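You operate a simulated robot arm through the tools that you are given. There is no shell and no other tool. Be economical: measure what you need, move in short steps, check, and stop when the job is done.

The job below is to be done with a simulated robot arm. You get a single attempt, and the scene is never put back.

JOB
Fetch the small green board from the top of the short bench and set it on the grey cracked keypad.
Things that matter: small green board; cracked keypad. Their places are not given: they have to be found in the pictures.

It is judged by the outcome, as a careful person would: the job done as asked, and still so three seconds after it is handed in. It fails if anything else is knocked over, pushed out of place, dropped, spilled or broken.

ROBOT AND FRAMES
A 6-joint arm with a two-finger parallel gripper, fixed in place. Base frame: the origin is at the foot of the arm, x ahead of it, y to its left, z up; the work surface is at about z = 0. Lengths are in mm, angles in degrees, forces in N, time in s.
With the tool pointing down near the work surface it reaches from about 140 to 580 mm from the base axis. Its first joint turns from -66.0 to 66.0 degrees. Payload 2.1 kg.
Tool frame: the origin (TCP) lies between the finger pads and is the grasp point; the fingertips stand 30 mm ahead of it; z points along the fingers, y is the line along which they close. Largest opening 94 mm; finger width 28, thickness 10; the body of the gripper, 50 by 96 mm, starts 55 mm behind the TCP.
Orientation is that of the tool frame in the base frame, as a unit quaternion [w, x, y, z]. With the fingers straight down and closing along the base's y, the tool's x points along the base's -x, its y along +y and its z along -z.

CONTROLS
- The arm moves only by the tool nudge_tool. Its argument "plan" is a list of rows, each a list of 3 entries, a list of its own where there are three numbers: the shift along the tool's x, y, z in mm, then the turn about the tool's z in degrees, then the finger opening in mm, from 0 to 94. In form: [[[tx, ty, tz], twist, claw], ...]. A call has 1 to 20 rows; each row shifts and turns the commanded pose from where the row before left it, along the tool's axes as they then stand. A row lasts 0.2 s, in which the tool goes at most 50 mm and 8.6 degrees; a call with a longer step from one row to the next is refused whole, and so is a gripper value outside its range. A pose out of reach is approached as far as the arm can. The call stops where the force on the tool passes 40 N (or 10 N more than at its start, if that is more) or the arm is blocked; 0.2 s more then pass. The fingers move at their own pace (about 72 mm/s each) and stop on an object; they squeeze with about 25 N. The grip force told is the motor's: it shows also when the fingers shut on nothing. Time passes only in rows, and 0.2 s behind the last, so rows that do not move let the fingers close. It gives the time, the measured TCP pose, the force on the tool (base axes), the opening and the grip force at its end, in the units of the frame above (readings bear some noise).
- Cameras (640 x 400 px; columns grow to the right, rows downward): "scene" is fixed at [37.4, -363.8, 477.2]; the picture's right is [0.89, -0.45, 0.00], its down [-0.29, -0.57, -0.77] and it looks along [0.35, 0.69, -0.64] (base axes); focal length 244 px, centre (320, 200). "wrist" rides on the gripper at [-37, 0, -58] in the tool frame; the picture's right is [0.00, -1.00, 0.00], its down [0.97, 0.00, -0.24] and it looks along [0.24, 0.00, 0.97] (tool axes); focal length 218 px, centre (320, 200).
- camera(camera): a new picture of that camera. The clock stands still meanwhile.
- locate(camera, pixels): for up to 12 pixels [column, row] of the newest picture of that camera ("zoom" is the newest enlarged one), the place [x, y, z] in the base frame of the surface seen there, good to about 2 mm. The clock stands still meanwhile.
- enlarge(camera, box): a new picture of the part [left, top, right, bottom] of that camera's present view, enlarged. The clock stands still meanwhile.
- finish_job(): hands the job in; it is judged then, once.

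Go step by step. Measure first, check grasps and placings, and put right what went wrong. The budget is 60 turns and 26 pictures, counting those below and the enlarged ones. Unless the task says otherwise, let go and move clear before handing in, and close with one line.

The tools are called after "Request:" by a JSON object that holds its "name" and its "arguments". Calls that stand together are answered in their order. nudge_tool: Moves the arm, as the interface text tells. Its arguments: {"type":"object","properties":{"plan":{"type":"array"}},"required":["plan"]} The other tools are called the same way: camera (camera) takes a picture; locate (camera, pixels) gives the place of the surface under pixels of a picture; enlarge (camera, box) takes an enlarged picture of a part of a camera's view; finish_job () hands the job in.

At the start:

```text
time_s: 0.0
tcp_pos: [279.2, -11.1, 250.0]
tool_rot: [0.0, 0.0, 1.0, 0.0]
ft_force: [0.9, 0.0, -0.1]
finger_gap: 93.8
grip_force: 0.0
```

scene: 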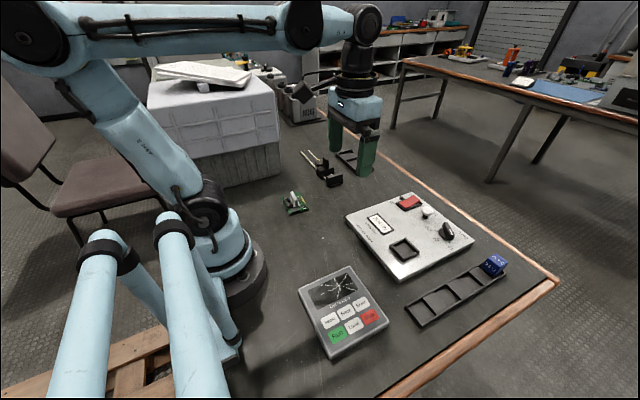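
wrist: 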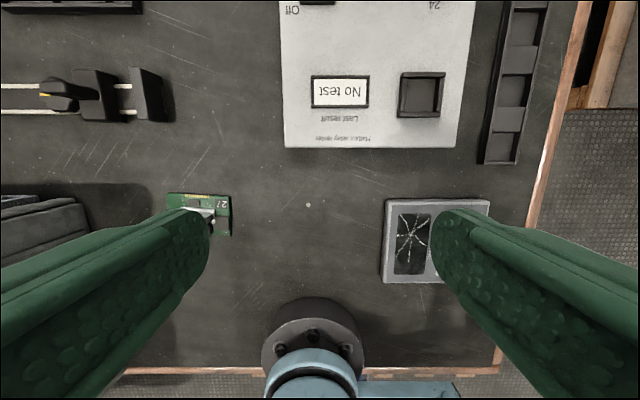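

The scene shows a small green board near (296,202) and a keypad with cracked screen near (343,312). I'll enlarge both and measure them.

Request:
{"name": "enlarge", "arguments": {"camera": "scene", "box": [256, 170, 336, 220]}}

Request:
{"name": "enlarge", "arguments": {"camera": "scene", "box": [280, 250, 408, 370]}}

Request:
{"name": "locate", "arguments": {"camera": "scene", "pixels": [[285, 200], [304, 198], [309, 210], [288, 214], [293, 196], [300, 290], [352, 268], [387, 322], [332, 358], [335, 290], [347, 313], [270, 220]]}}

```text
8.00 times, centred on (296, 195) of scene
```

zoom: 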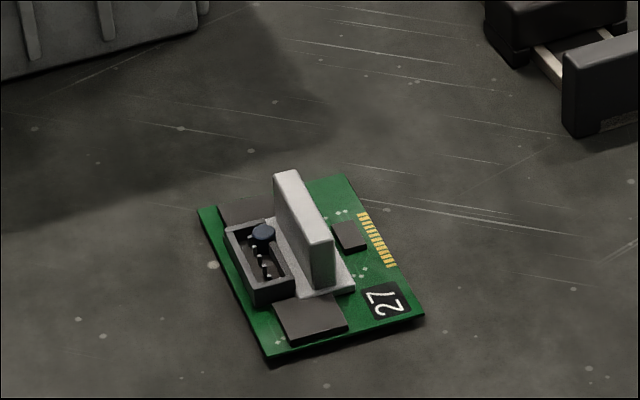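

```text
3.33 times, centred on (344, 310) of scene
```

zoom: 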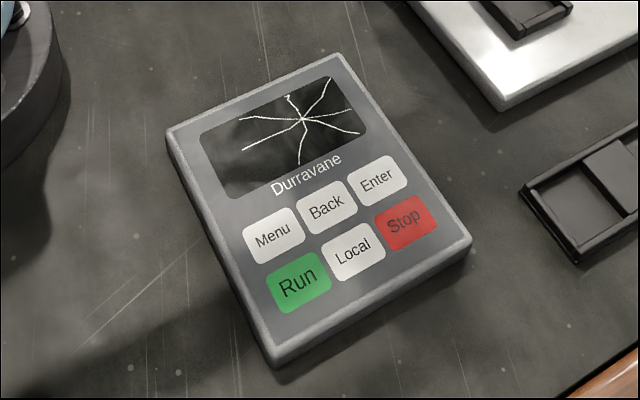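

```text
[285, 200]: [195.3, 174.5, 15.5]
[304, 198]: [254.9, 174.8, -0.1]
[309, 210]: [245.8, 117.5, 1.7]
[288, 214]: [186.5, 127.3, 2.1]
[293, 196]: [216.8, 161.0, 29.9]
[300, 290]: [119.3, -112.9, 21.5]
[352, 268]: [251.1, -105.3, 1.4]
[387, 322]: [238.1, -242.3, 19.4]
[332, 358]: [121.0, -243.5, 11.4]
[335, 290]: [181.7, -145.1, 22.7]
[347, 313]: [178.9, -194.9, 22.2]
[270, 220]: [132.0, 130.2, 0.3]
```

The board has an upright pale fin that can be gripped. I'll measure the fin and corners in a zoom.

Request:
{"name": "enlarge", "arguments": {"camera": "scene", "box": [272, 185, 320, 215]}}

Request:
{"name": "enlarge", "arguments": {"camera": "wrist", "box": [150, 180, 246, 240]}}

```text
13.33 times, centred on (296, 200) of scene
```

zoom: 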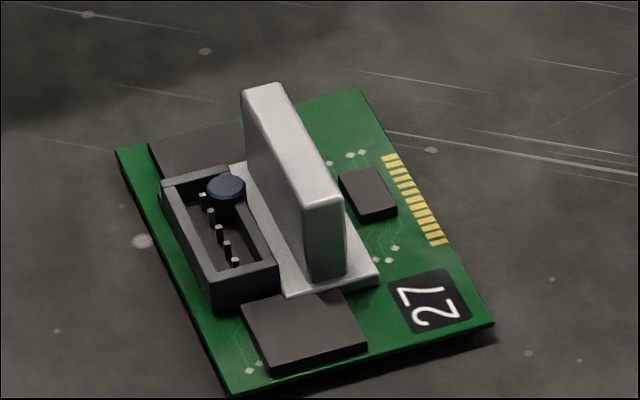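

```text
6.67 times, centred on (198, 210) of wrist
```

zoom: 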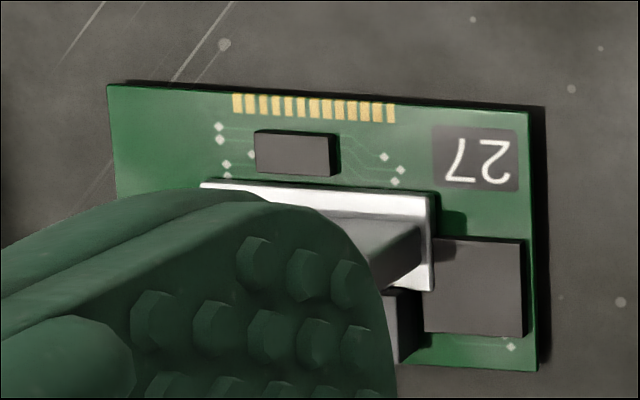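

I'll map the zoom features back to scene pixels for measuring: fin top, board corners, tray and blue knob.

Request:
{"name": "locate", "arguments": {"camera": "scene", "pixels": [[296.2, 199.7], [292.0, 192.2], [294.1, 195.9], [281.2, 196.6], [299.0, 192.2], [308.6, 209.1], [289.4, 214.0], [288.9, 198.8], [288.2, 205.4], [292.4, 204.5], [284.5, 199.2], [297.5, 203]]}}

Request:
{"name": "locate", "arguments": {"camera": "zoom", "pixels": [[110, 90], [524, 114], [532, 366], [430, 195], [428, 285], [205, 185], [400, 255], [412, 226], [375, 280]]}}

```text
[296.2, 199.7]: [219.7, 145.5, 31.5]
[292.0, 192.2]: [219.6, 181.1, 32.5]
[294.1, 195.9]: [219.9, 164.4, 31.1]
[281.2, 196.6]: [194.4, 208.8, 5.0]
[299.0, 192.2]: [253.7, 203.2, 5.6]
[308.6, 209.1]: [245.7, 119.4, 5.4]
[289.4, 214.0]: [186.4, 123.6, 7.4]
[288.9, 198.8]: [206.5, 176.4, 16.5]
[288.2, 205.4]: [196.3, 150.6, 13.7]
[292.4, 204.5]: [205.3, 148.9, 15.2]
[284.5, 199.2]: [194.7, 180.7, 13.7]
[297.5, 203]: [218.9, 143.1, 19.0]
```

```text
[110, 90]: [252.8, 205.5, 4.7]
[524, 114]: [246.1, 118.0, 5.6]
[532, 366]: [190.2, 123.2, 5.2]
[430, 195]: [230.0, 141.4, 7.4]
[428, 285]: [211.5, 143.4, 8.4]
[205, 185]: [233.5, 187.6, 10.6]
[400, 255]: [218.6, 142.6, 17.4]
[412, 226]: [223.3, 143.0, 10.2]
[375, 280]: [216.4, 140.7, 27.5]
```

The board is centred near (221,164), its long axis about 4.5° off y, with the fin at its centre (top z≈31.5) and the tray and knob at z≈16 on the −x side. Next I'll measure the keypad and the crate near the board.

Request:
{"name": "locate", "arguments": {"camera": "scene", "pixels": [[300, 291], [350, 267], [386.5, 319], [332, 353], [312, 290], [350, 277], [378, 317], [336, 345], [344, 310], [345, 325], [325, 318], [366, 319]]}}

Request:
{"name": "locate", "arguments": {"camera": "scene", "pixels": [[282, 171], [278, 140], [278, 105], [160, 125], [275, 90], [325, 165], [341, 183], [345, 217], [318, 168], [250, 75], [200, 80], [225, 130]]}}

Request:
{"name": "locate", "arguments": {"camera": "wrist", "pixels": [[384, 202], [490, 200], [381, 282], [60, 205], [90, 240], [20, 195], [160, 115], [140, 70], [100, 120], [435, 225]]}}

```text
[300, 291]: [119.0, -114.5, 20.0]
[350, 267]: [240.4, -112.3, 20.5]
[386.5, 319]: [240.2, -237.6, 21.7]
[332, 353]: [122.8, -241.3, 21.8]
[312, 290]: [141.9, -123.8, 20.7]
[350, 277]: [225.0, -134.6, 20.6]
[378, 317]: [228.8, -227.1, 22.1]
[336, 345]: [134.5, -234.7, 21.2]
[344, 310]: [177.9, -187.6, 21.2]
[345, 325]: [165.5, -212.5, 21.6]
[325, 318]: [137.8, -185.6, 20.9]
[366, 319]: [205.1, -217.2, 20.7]
```

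```text
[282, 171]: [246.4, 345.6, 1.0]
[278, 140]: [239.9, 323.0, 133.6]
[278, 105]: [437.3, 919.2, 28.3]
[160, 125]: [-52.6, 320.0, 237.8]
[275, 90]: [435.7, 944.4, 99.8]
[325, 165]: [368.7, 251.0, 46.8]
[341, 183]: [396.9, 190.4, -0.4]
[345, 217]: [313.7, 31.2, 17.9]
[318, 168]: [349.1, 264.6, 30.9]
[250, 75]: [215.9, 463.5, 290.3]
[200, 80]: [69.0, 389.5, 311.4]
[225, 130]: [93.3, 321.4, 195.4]
```

```text
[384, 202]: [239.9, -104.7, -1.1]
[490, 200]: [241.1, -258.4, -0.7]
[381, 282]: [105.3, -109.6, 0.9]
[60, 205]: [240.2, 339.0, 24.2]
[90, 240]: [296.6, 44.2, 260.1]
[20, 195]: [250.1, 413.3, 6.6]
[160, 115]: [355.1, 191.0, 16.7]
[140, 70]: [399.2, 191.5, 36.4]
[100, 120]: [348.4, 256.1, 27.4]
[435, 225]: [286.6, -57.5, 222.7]
```

The keypad top is at z≈21, centred at (180,−176), and the crate is well away at y>320. I'll move over the board at z 150 and turn the tool 94.5° to close across the fin.

Request:
{"name": "nudge_tool", "arguments": {"plan": [[[11.8, 35, 20], 0, 94], [[11.8, 35, 20], 0, 94], [[11.8, 35, 20], 0, 94], [[11.8, 35, 20], 0, 80], [[11.8, 35, 20], 0, 60], [[0, 0, 0], 8.59, 60], [[0, 0, 0], 8.59, 60], [[0, 0, 0], 8.59, 60], [[0, 0, 0], 8.59, 60], [[0, 0, 0], 8.59, 60], [[0, 0, 0], 8.59, 60], [[0, 0, 0], 8.59, 60], [[0, 0, 0], 8.59, 60], [[0, 0, 0], 8.59, 60], [[0, 0, 0], 8.59, 60], [[0, 0, 0], 8.59, 60], [[0, 0, 0], 0, 60]]}}

Request:
{"name": "camera", "arguments": {"camera": "wrist"}}

```text
time_s: 3.6
tcp_pos: [221.9, 164.0, 149.1]
tool_rot: [0.0, 0.734, 0.679, 0.0]
ft_force: [0.0, 0.4, -0.8]
finger_gap: 59.9
grip_force: 0.0
```

```text
19 pictures are left
```

wrist: 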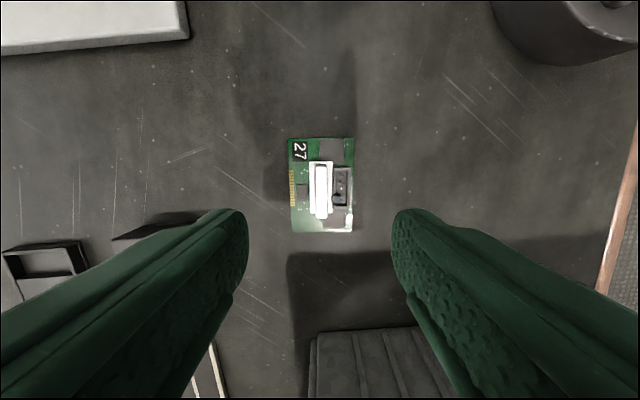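

The tool is above the board and aligned with it (fin near (321,190)). I'll zoom in and measure the fin accurately.

Request:
{"name": "enlarge", "arguments": {"camera": "wrist", "box": [240, 135, 400, 235]}}

```text
4.00 times, centred on (320, 185) of wrist
```

zoom: 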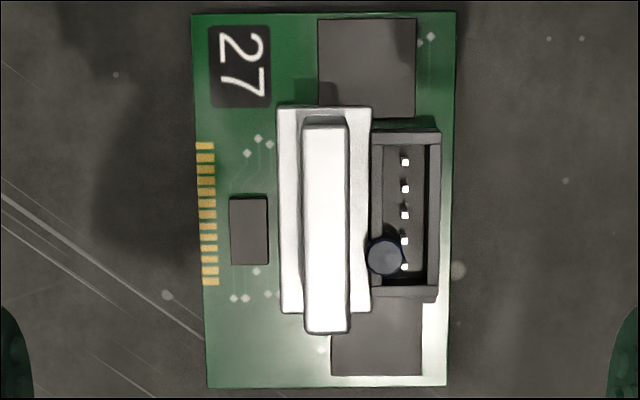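

The fin is parallel with the fingers. I'll measure the fin's sides and the blue knob beside it.

Request:
{"name": "locate", "arguments": {"camera": "zoom", "pixels": [[308, 150], [346, 150], [311, 310], [346, 310], [327, 225], [384, 255], [370, 255], [398, 255], [360, 200], [376, 160], [327, 135], [327, 325]]}}

```text
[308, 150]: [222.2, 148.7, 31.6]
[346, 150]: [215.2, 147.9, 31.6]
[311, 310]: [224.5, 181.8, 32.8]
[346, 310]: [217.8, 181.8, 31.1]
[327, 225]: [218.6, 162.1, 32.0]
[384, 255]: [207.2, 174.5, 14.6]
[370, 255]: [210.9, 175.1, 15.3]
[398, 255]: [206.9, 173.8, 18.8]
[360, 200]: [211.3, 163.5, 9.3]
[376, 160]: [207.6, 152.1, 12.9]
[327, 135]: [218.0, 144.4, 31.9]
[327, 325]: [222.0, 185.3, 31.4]
```

The fin is centred at about (220,165), 8 mm thick, with its top at z≈31.7; the knob reaches about z 18. I'll lower in steps and stop with the fingertips just above the knob.

Request:
{"name": "nudge_tool", "arguments": {"plan": [[[-3.6, -0.7, 30], 0, 50], [[0, 0, 30], 0, 40], [[0, 0, 25], 0, 40], [[0, 0, 8], 0, 40], [[0, 0, 0], 0, 40], [[0, 0, 0], 0, 40]]}}

Request:
{"name": "enlarge", "arguments": {"camera": "scene", "box": [256, 160, 352, 220]}}

Request:
{"name": "camera", "arguments": {"camera": "wrist"}}

```text
time_s: 5.0
tcp_pos: [220.4, 161.0, 55.6]
tool_rot: [-0.001, 0.734, 0.679, 0.001]
ft_force: [0.6, 0.3, 0.5]
finger_gap: 39.8
grip_force: 0.0
```

```text
6.67 times, centred on (304, 190) of scene
```

zoom: 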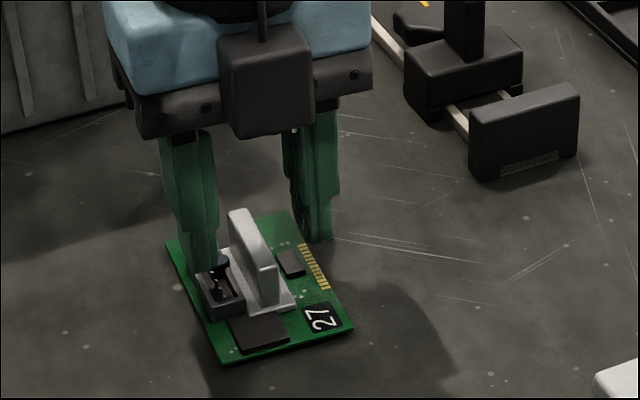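

```text
16 pictures are left
```

wrist: 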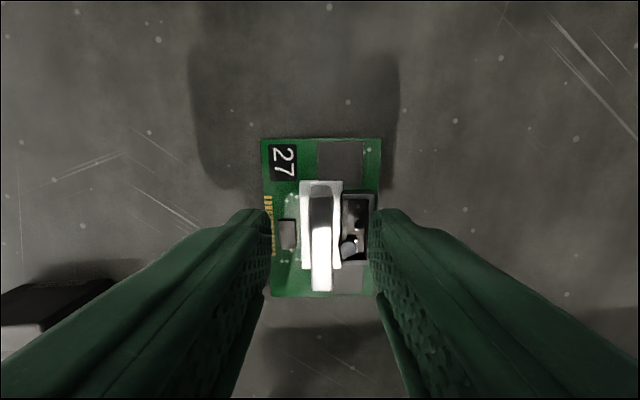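

The fingers straddle the fin with tips at about z 25.6. I'll go 4.5 mm lower and close.

Request:
{"name": "nudge_tool", "arguments": {"plan": [[[0, 0, 4.5], 0, 40], [[0, 0, 0], 0, 40], [[0, 0, 0], 0, 20], [[0, 0, 0], 0, 12], [[0, 0, 0], 0, 4], [[0, 0, 0], 0, 0], [[0, 0, 0], 0, 0]]}}

Request:
{"name": "enlarge", "arguments": {"camera": "scene", "box": [256, 160, 352, 220]}}

```text
time_s: 6.6
tcp_pos: [221.0, 160.9, 51.8]
tool_rot: [0.0, 0.734, 0.679, 0.0]
ft_force: [0.0, 0.9, -0.6]
finger_gap: 9.1
grip_force: 24.4
```

```text
6.67 times, centred on (304, 190) of scene
```

zoom: 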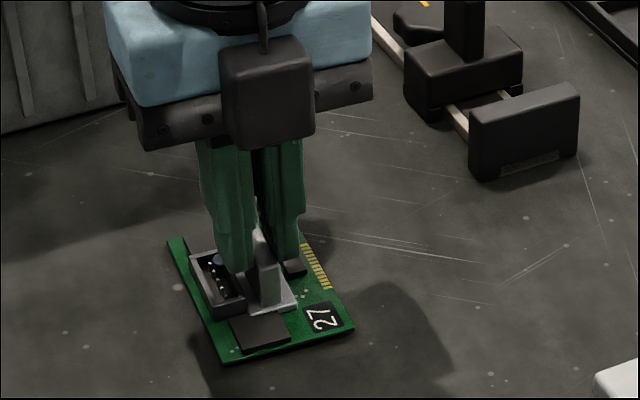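

The fin is held: gap 9.1 mm, grip 24 N, and the finger is clear of the tray. I'll lift gently to about z 150.

Request:
{"name": "nudge_tool", "arguments": {"plan": [[[0, 0, -4], 0, 0], [[0, 0, -8], 0, 0], [[0, 0, -15], 0, 0], [[0, 0, -25], 0, 0], [[0, 0, -25], 0, 0], [[0, 0, -21], 0, 0], [[0, 0, 0], 0, 0]]}}

Request:
{"name": "camera", "arguments": {"camera": "scene"}}

```text
time_s: 8.2
tcp_pos: [221.1, 159.5, 150.2]
tool_rot: [0.0, 0.734, 0.679, 0.0]
ft_force: [-0.1, 0.2, -0.4]
finger_gap: 8.8
grip_force: 25.3
```

```text
14 pictures are left
```

scene: 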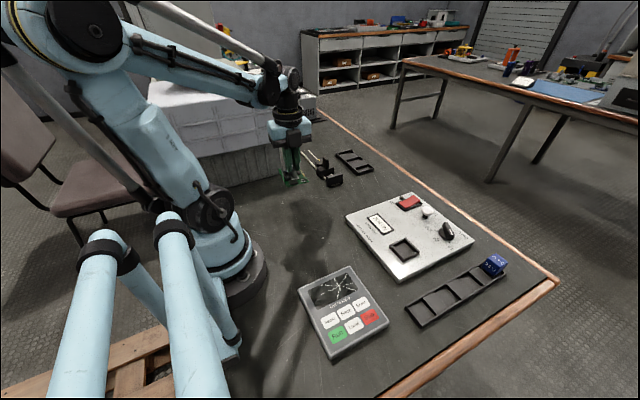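

The board is securely held and lifted. I'll square it up and carry it over the keypad at z 150 on an arc well away from the base.

Request:
{"name": "nudge_tool", "arguments": {"plan": [[[0, 0, 0], -4.5, 0], [[-20, 4, 0], 0, 0], [[-28, 5, 0], 0, 0], [[-28, 5, 0], 0, 0], [[-28, 5, 0], 0, 0], [[-28, 5, 0], 0, 0], [[-28, 5, 0], 0, 0], [[-28, -8, 0], 0, 0], [[-28, -11, 0], 0, 0], [[-28, -11, 0], 0, 0], [[-28, -11, 0], 0, 0], [[-28, -11, 0], 0, 0], [[-25, -11, 0], 0, 0], [[-15, -7, 0], 0, 0], [[0, 0, 0], 0, 0], [[0, 0, 0], 0, 0]]}}

Request:
{"name": "camera", "arguments": {"camera": "scene"}}

Request:
{"name": "camera", "arguments": {"camera": "wrist"}}

```text
time_s: 11.6
tcp_pos: [178.1, -181.0, 149.7]
tool_rot: [0.0, 0.706, 0.708, 0.0]
ft_force: [0.3, -0.1, -1.2]
finger_gap: 8.9
grip_force: 25.0
```

```text
13 pictures are left
```

scene: 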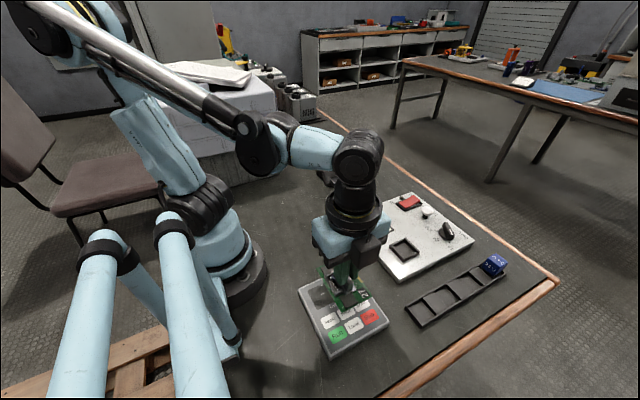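

```text
12 pictures are left
```

wrist: 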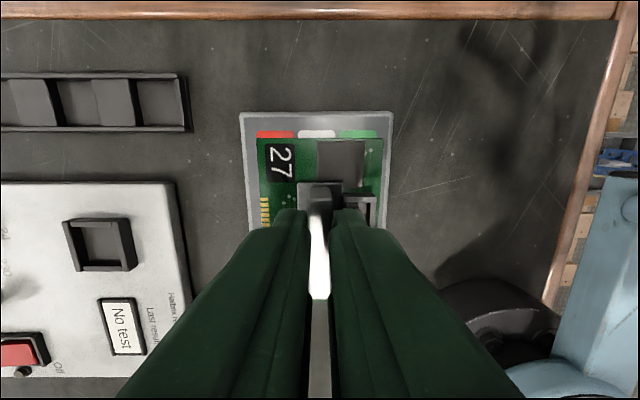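

The board is level and over the keypad, with margin on all sides. I'll lower 73 mm to just above contact and check.

Request:
{"name": "nudge_tool", "arguments": {"plan": [[[0, 0, 20], 0, 0], [[0, 0, 20], 0, 0], [[0, 0, 15], 0, 0], [[0, 0, 10], 0, 0], [[0, 0, 5], 0, 0], [[0, 0, 3], 0, 0], [[0, 0, 0], 0, 0], [[0, 0, 0], 0, 0]]}}

Request:
{"name": "enlarge", "arguments": {"camera": "scene", "box": [280, 250, 408, 370]}}

```text
time_s: 13.4
tcp_pos: [178.3, -180.7, 77.6]
tool_rot: [0.0, 0.706, 0.708, 0.0]
ft_force: [-0.4, -0.3, -1.0]
finger_gap: 9.1
grip_force: 25.2
```

```text
3.33 times, centred on (344, 310) of scene
```

zoom: 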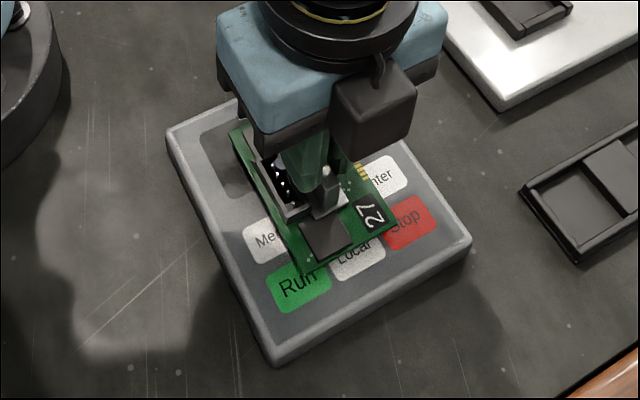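

The board hovers a few mm above the keypad. I'll creep down 3.5 mm and watch the force.

Request:
{"name": "nudge_tool", "arguments": {"plan": [[[0, 0, 1], 0, 0], [[0, 0, 1], 0, 0], [[0, 0, 1], 0, 0], [[0, 0, 0.5], 0, 0], [[0, 0, 0], 0, 0]]}}

```text
time_s: 14.6
tcp_pos: [179.1, -180.2, 75.1]
tool_rot: [0.0, 0.707, 0.708, 0.0]
ft_force: [-0.1, -1.1, -0.5]
finger_gap: 9.1
grip_force: 24.3
```

Request:
{"name": "nudge_tool", "arguments": {"plan": [[[0, 0, 0.5], 0, 0], [[0, 0, 0.5], 0, 0], [[0, 0, 0], 0, 0]]}}

```text
time_s: 15.4
tcp_pos: [178.8, -179.3, 74.0]
tool_rot: [0.001, 0.707, 0.708, 0.001]
ft_force: [0.0, -0.2, -0.1]
finger_gap: 8.7
grip_force: 25.3
```

No contact force yet at z≈74, so I'll keep creeping down.

Request:
{"name": "nudge_tool", "arguments": {"plan": [[[0, 0, 0.5], 0, 0], [[0, 0, 0.5], 0, 0], [[0, 0, 0], 0, 0]]}}

```text
time_s: 16.2
tcp_pos: [180.2, -178.9, 71.5]
tool_rot: [-0.001, 0.707, 0.708, 0.0]
ft_force: [-6.5, 2.1, 18.1]
finger_gap: 8.8
grip_force: 24.9
```

Contact is clear (18 N up). I'll ease up 0.5 mm, release, and check before retreating.

Request:
{"name": "nudge_tool", "arguments": {"plan": [[[0, 0, -0.5], 0, 0], [[0, 0, 0], 0, 6], [[0, 0, 0], 0, 12], [[0, 0, 0], 0, 20], [[0, 0, 0], 0, 30], [[0, 0, 0], 0, 30]]}}

Request:
{"name": "enlarge", "arguments": {"camera": "scene", "box": [280, 250, 408, 370]}}

```text
time_s: 17.6
tcp_pos: [179.4, -179.3, 71.4]
tool_rot: [0.0, 0.707, 0.708, 0.0]
ft_force: [-0.8, -0.5, -0.5]
finger_gap: 30.0
grip_force: 0.1
```

```text
3.33 times, centred on (344, 310) of scene
```

zoom: 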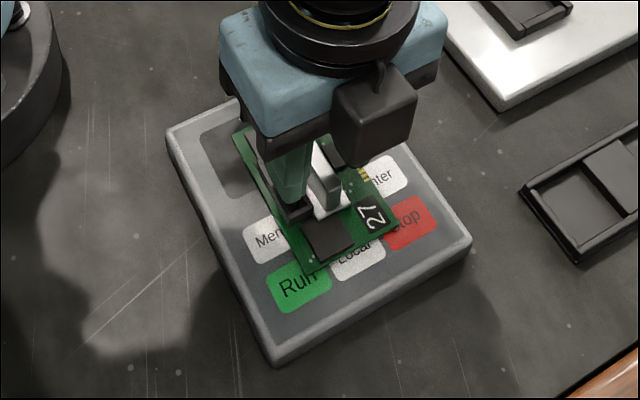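

The board rests on the keypad and the fingers are open with no load. I'll retreat straight up, then aside.

Request:
{"name": "nudge_tool", "arguments": {"plan": [[[0, 0, -5], 0, 30], [[0, 0, -10], 0, 30], [[0, 0, -20], 0, 30], [[0, 0, -30], 0, 30], [[0, 0, -40], 0, 30], [[0, 0, -40], 0, 30], [[30, 20, 0], 0, 30], [[40, 20, 0], 0, 30], [[40, 20, 0], 0, 30], [[40, 20, 0], 0, 30], [[0, 0, 0], 0, 30]]}}

Request:
{"name": "camera", "arguments": {"camera": "scene"}}

Request:
{"name": "enlarge", "arguments": {"camera": "scene", "box": [296, 260, 392, 350]}}

```text
time_s: 20.0
tcp_pos: [255.1, -26.5, 215.9]
tool_rot: [0.001, 0.707, 0.707, 0.0]
ft_force: [-1.0, 0.3, -0.1]
finger_gap: 30.0
grip_force: 0.0
```

```text
9 pictures are left
```

scene: 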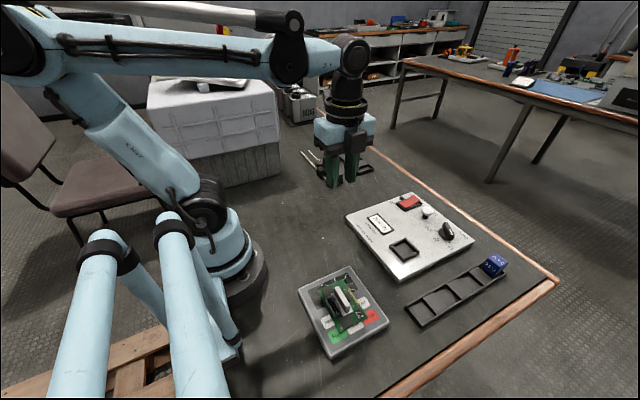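

```text
4.44 times, centred on (344, 305) of scene
```

zoom: 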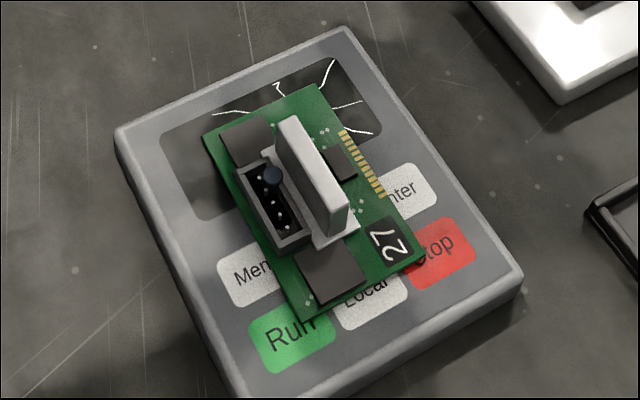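

The board lies flat and whole on the keypad around (343,302), the arm is clear, and everything else looks undisturbed, so I'm handing in.

Request:
{"name": "finish_job", "arguments": {}}

```text
The job is handed in.
```

The small green board is lying flat on the cracked keypad, with the gripper open and clear of it; nothing else looked moved in the last picture.
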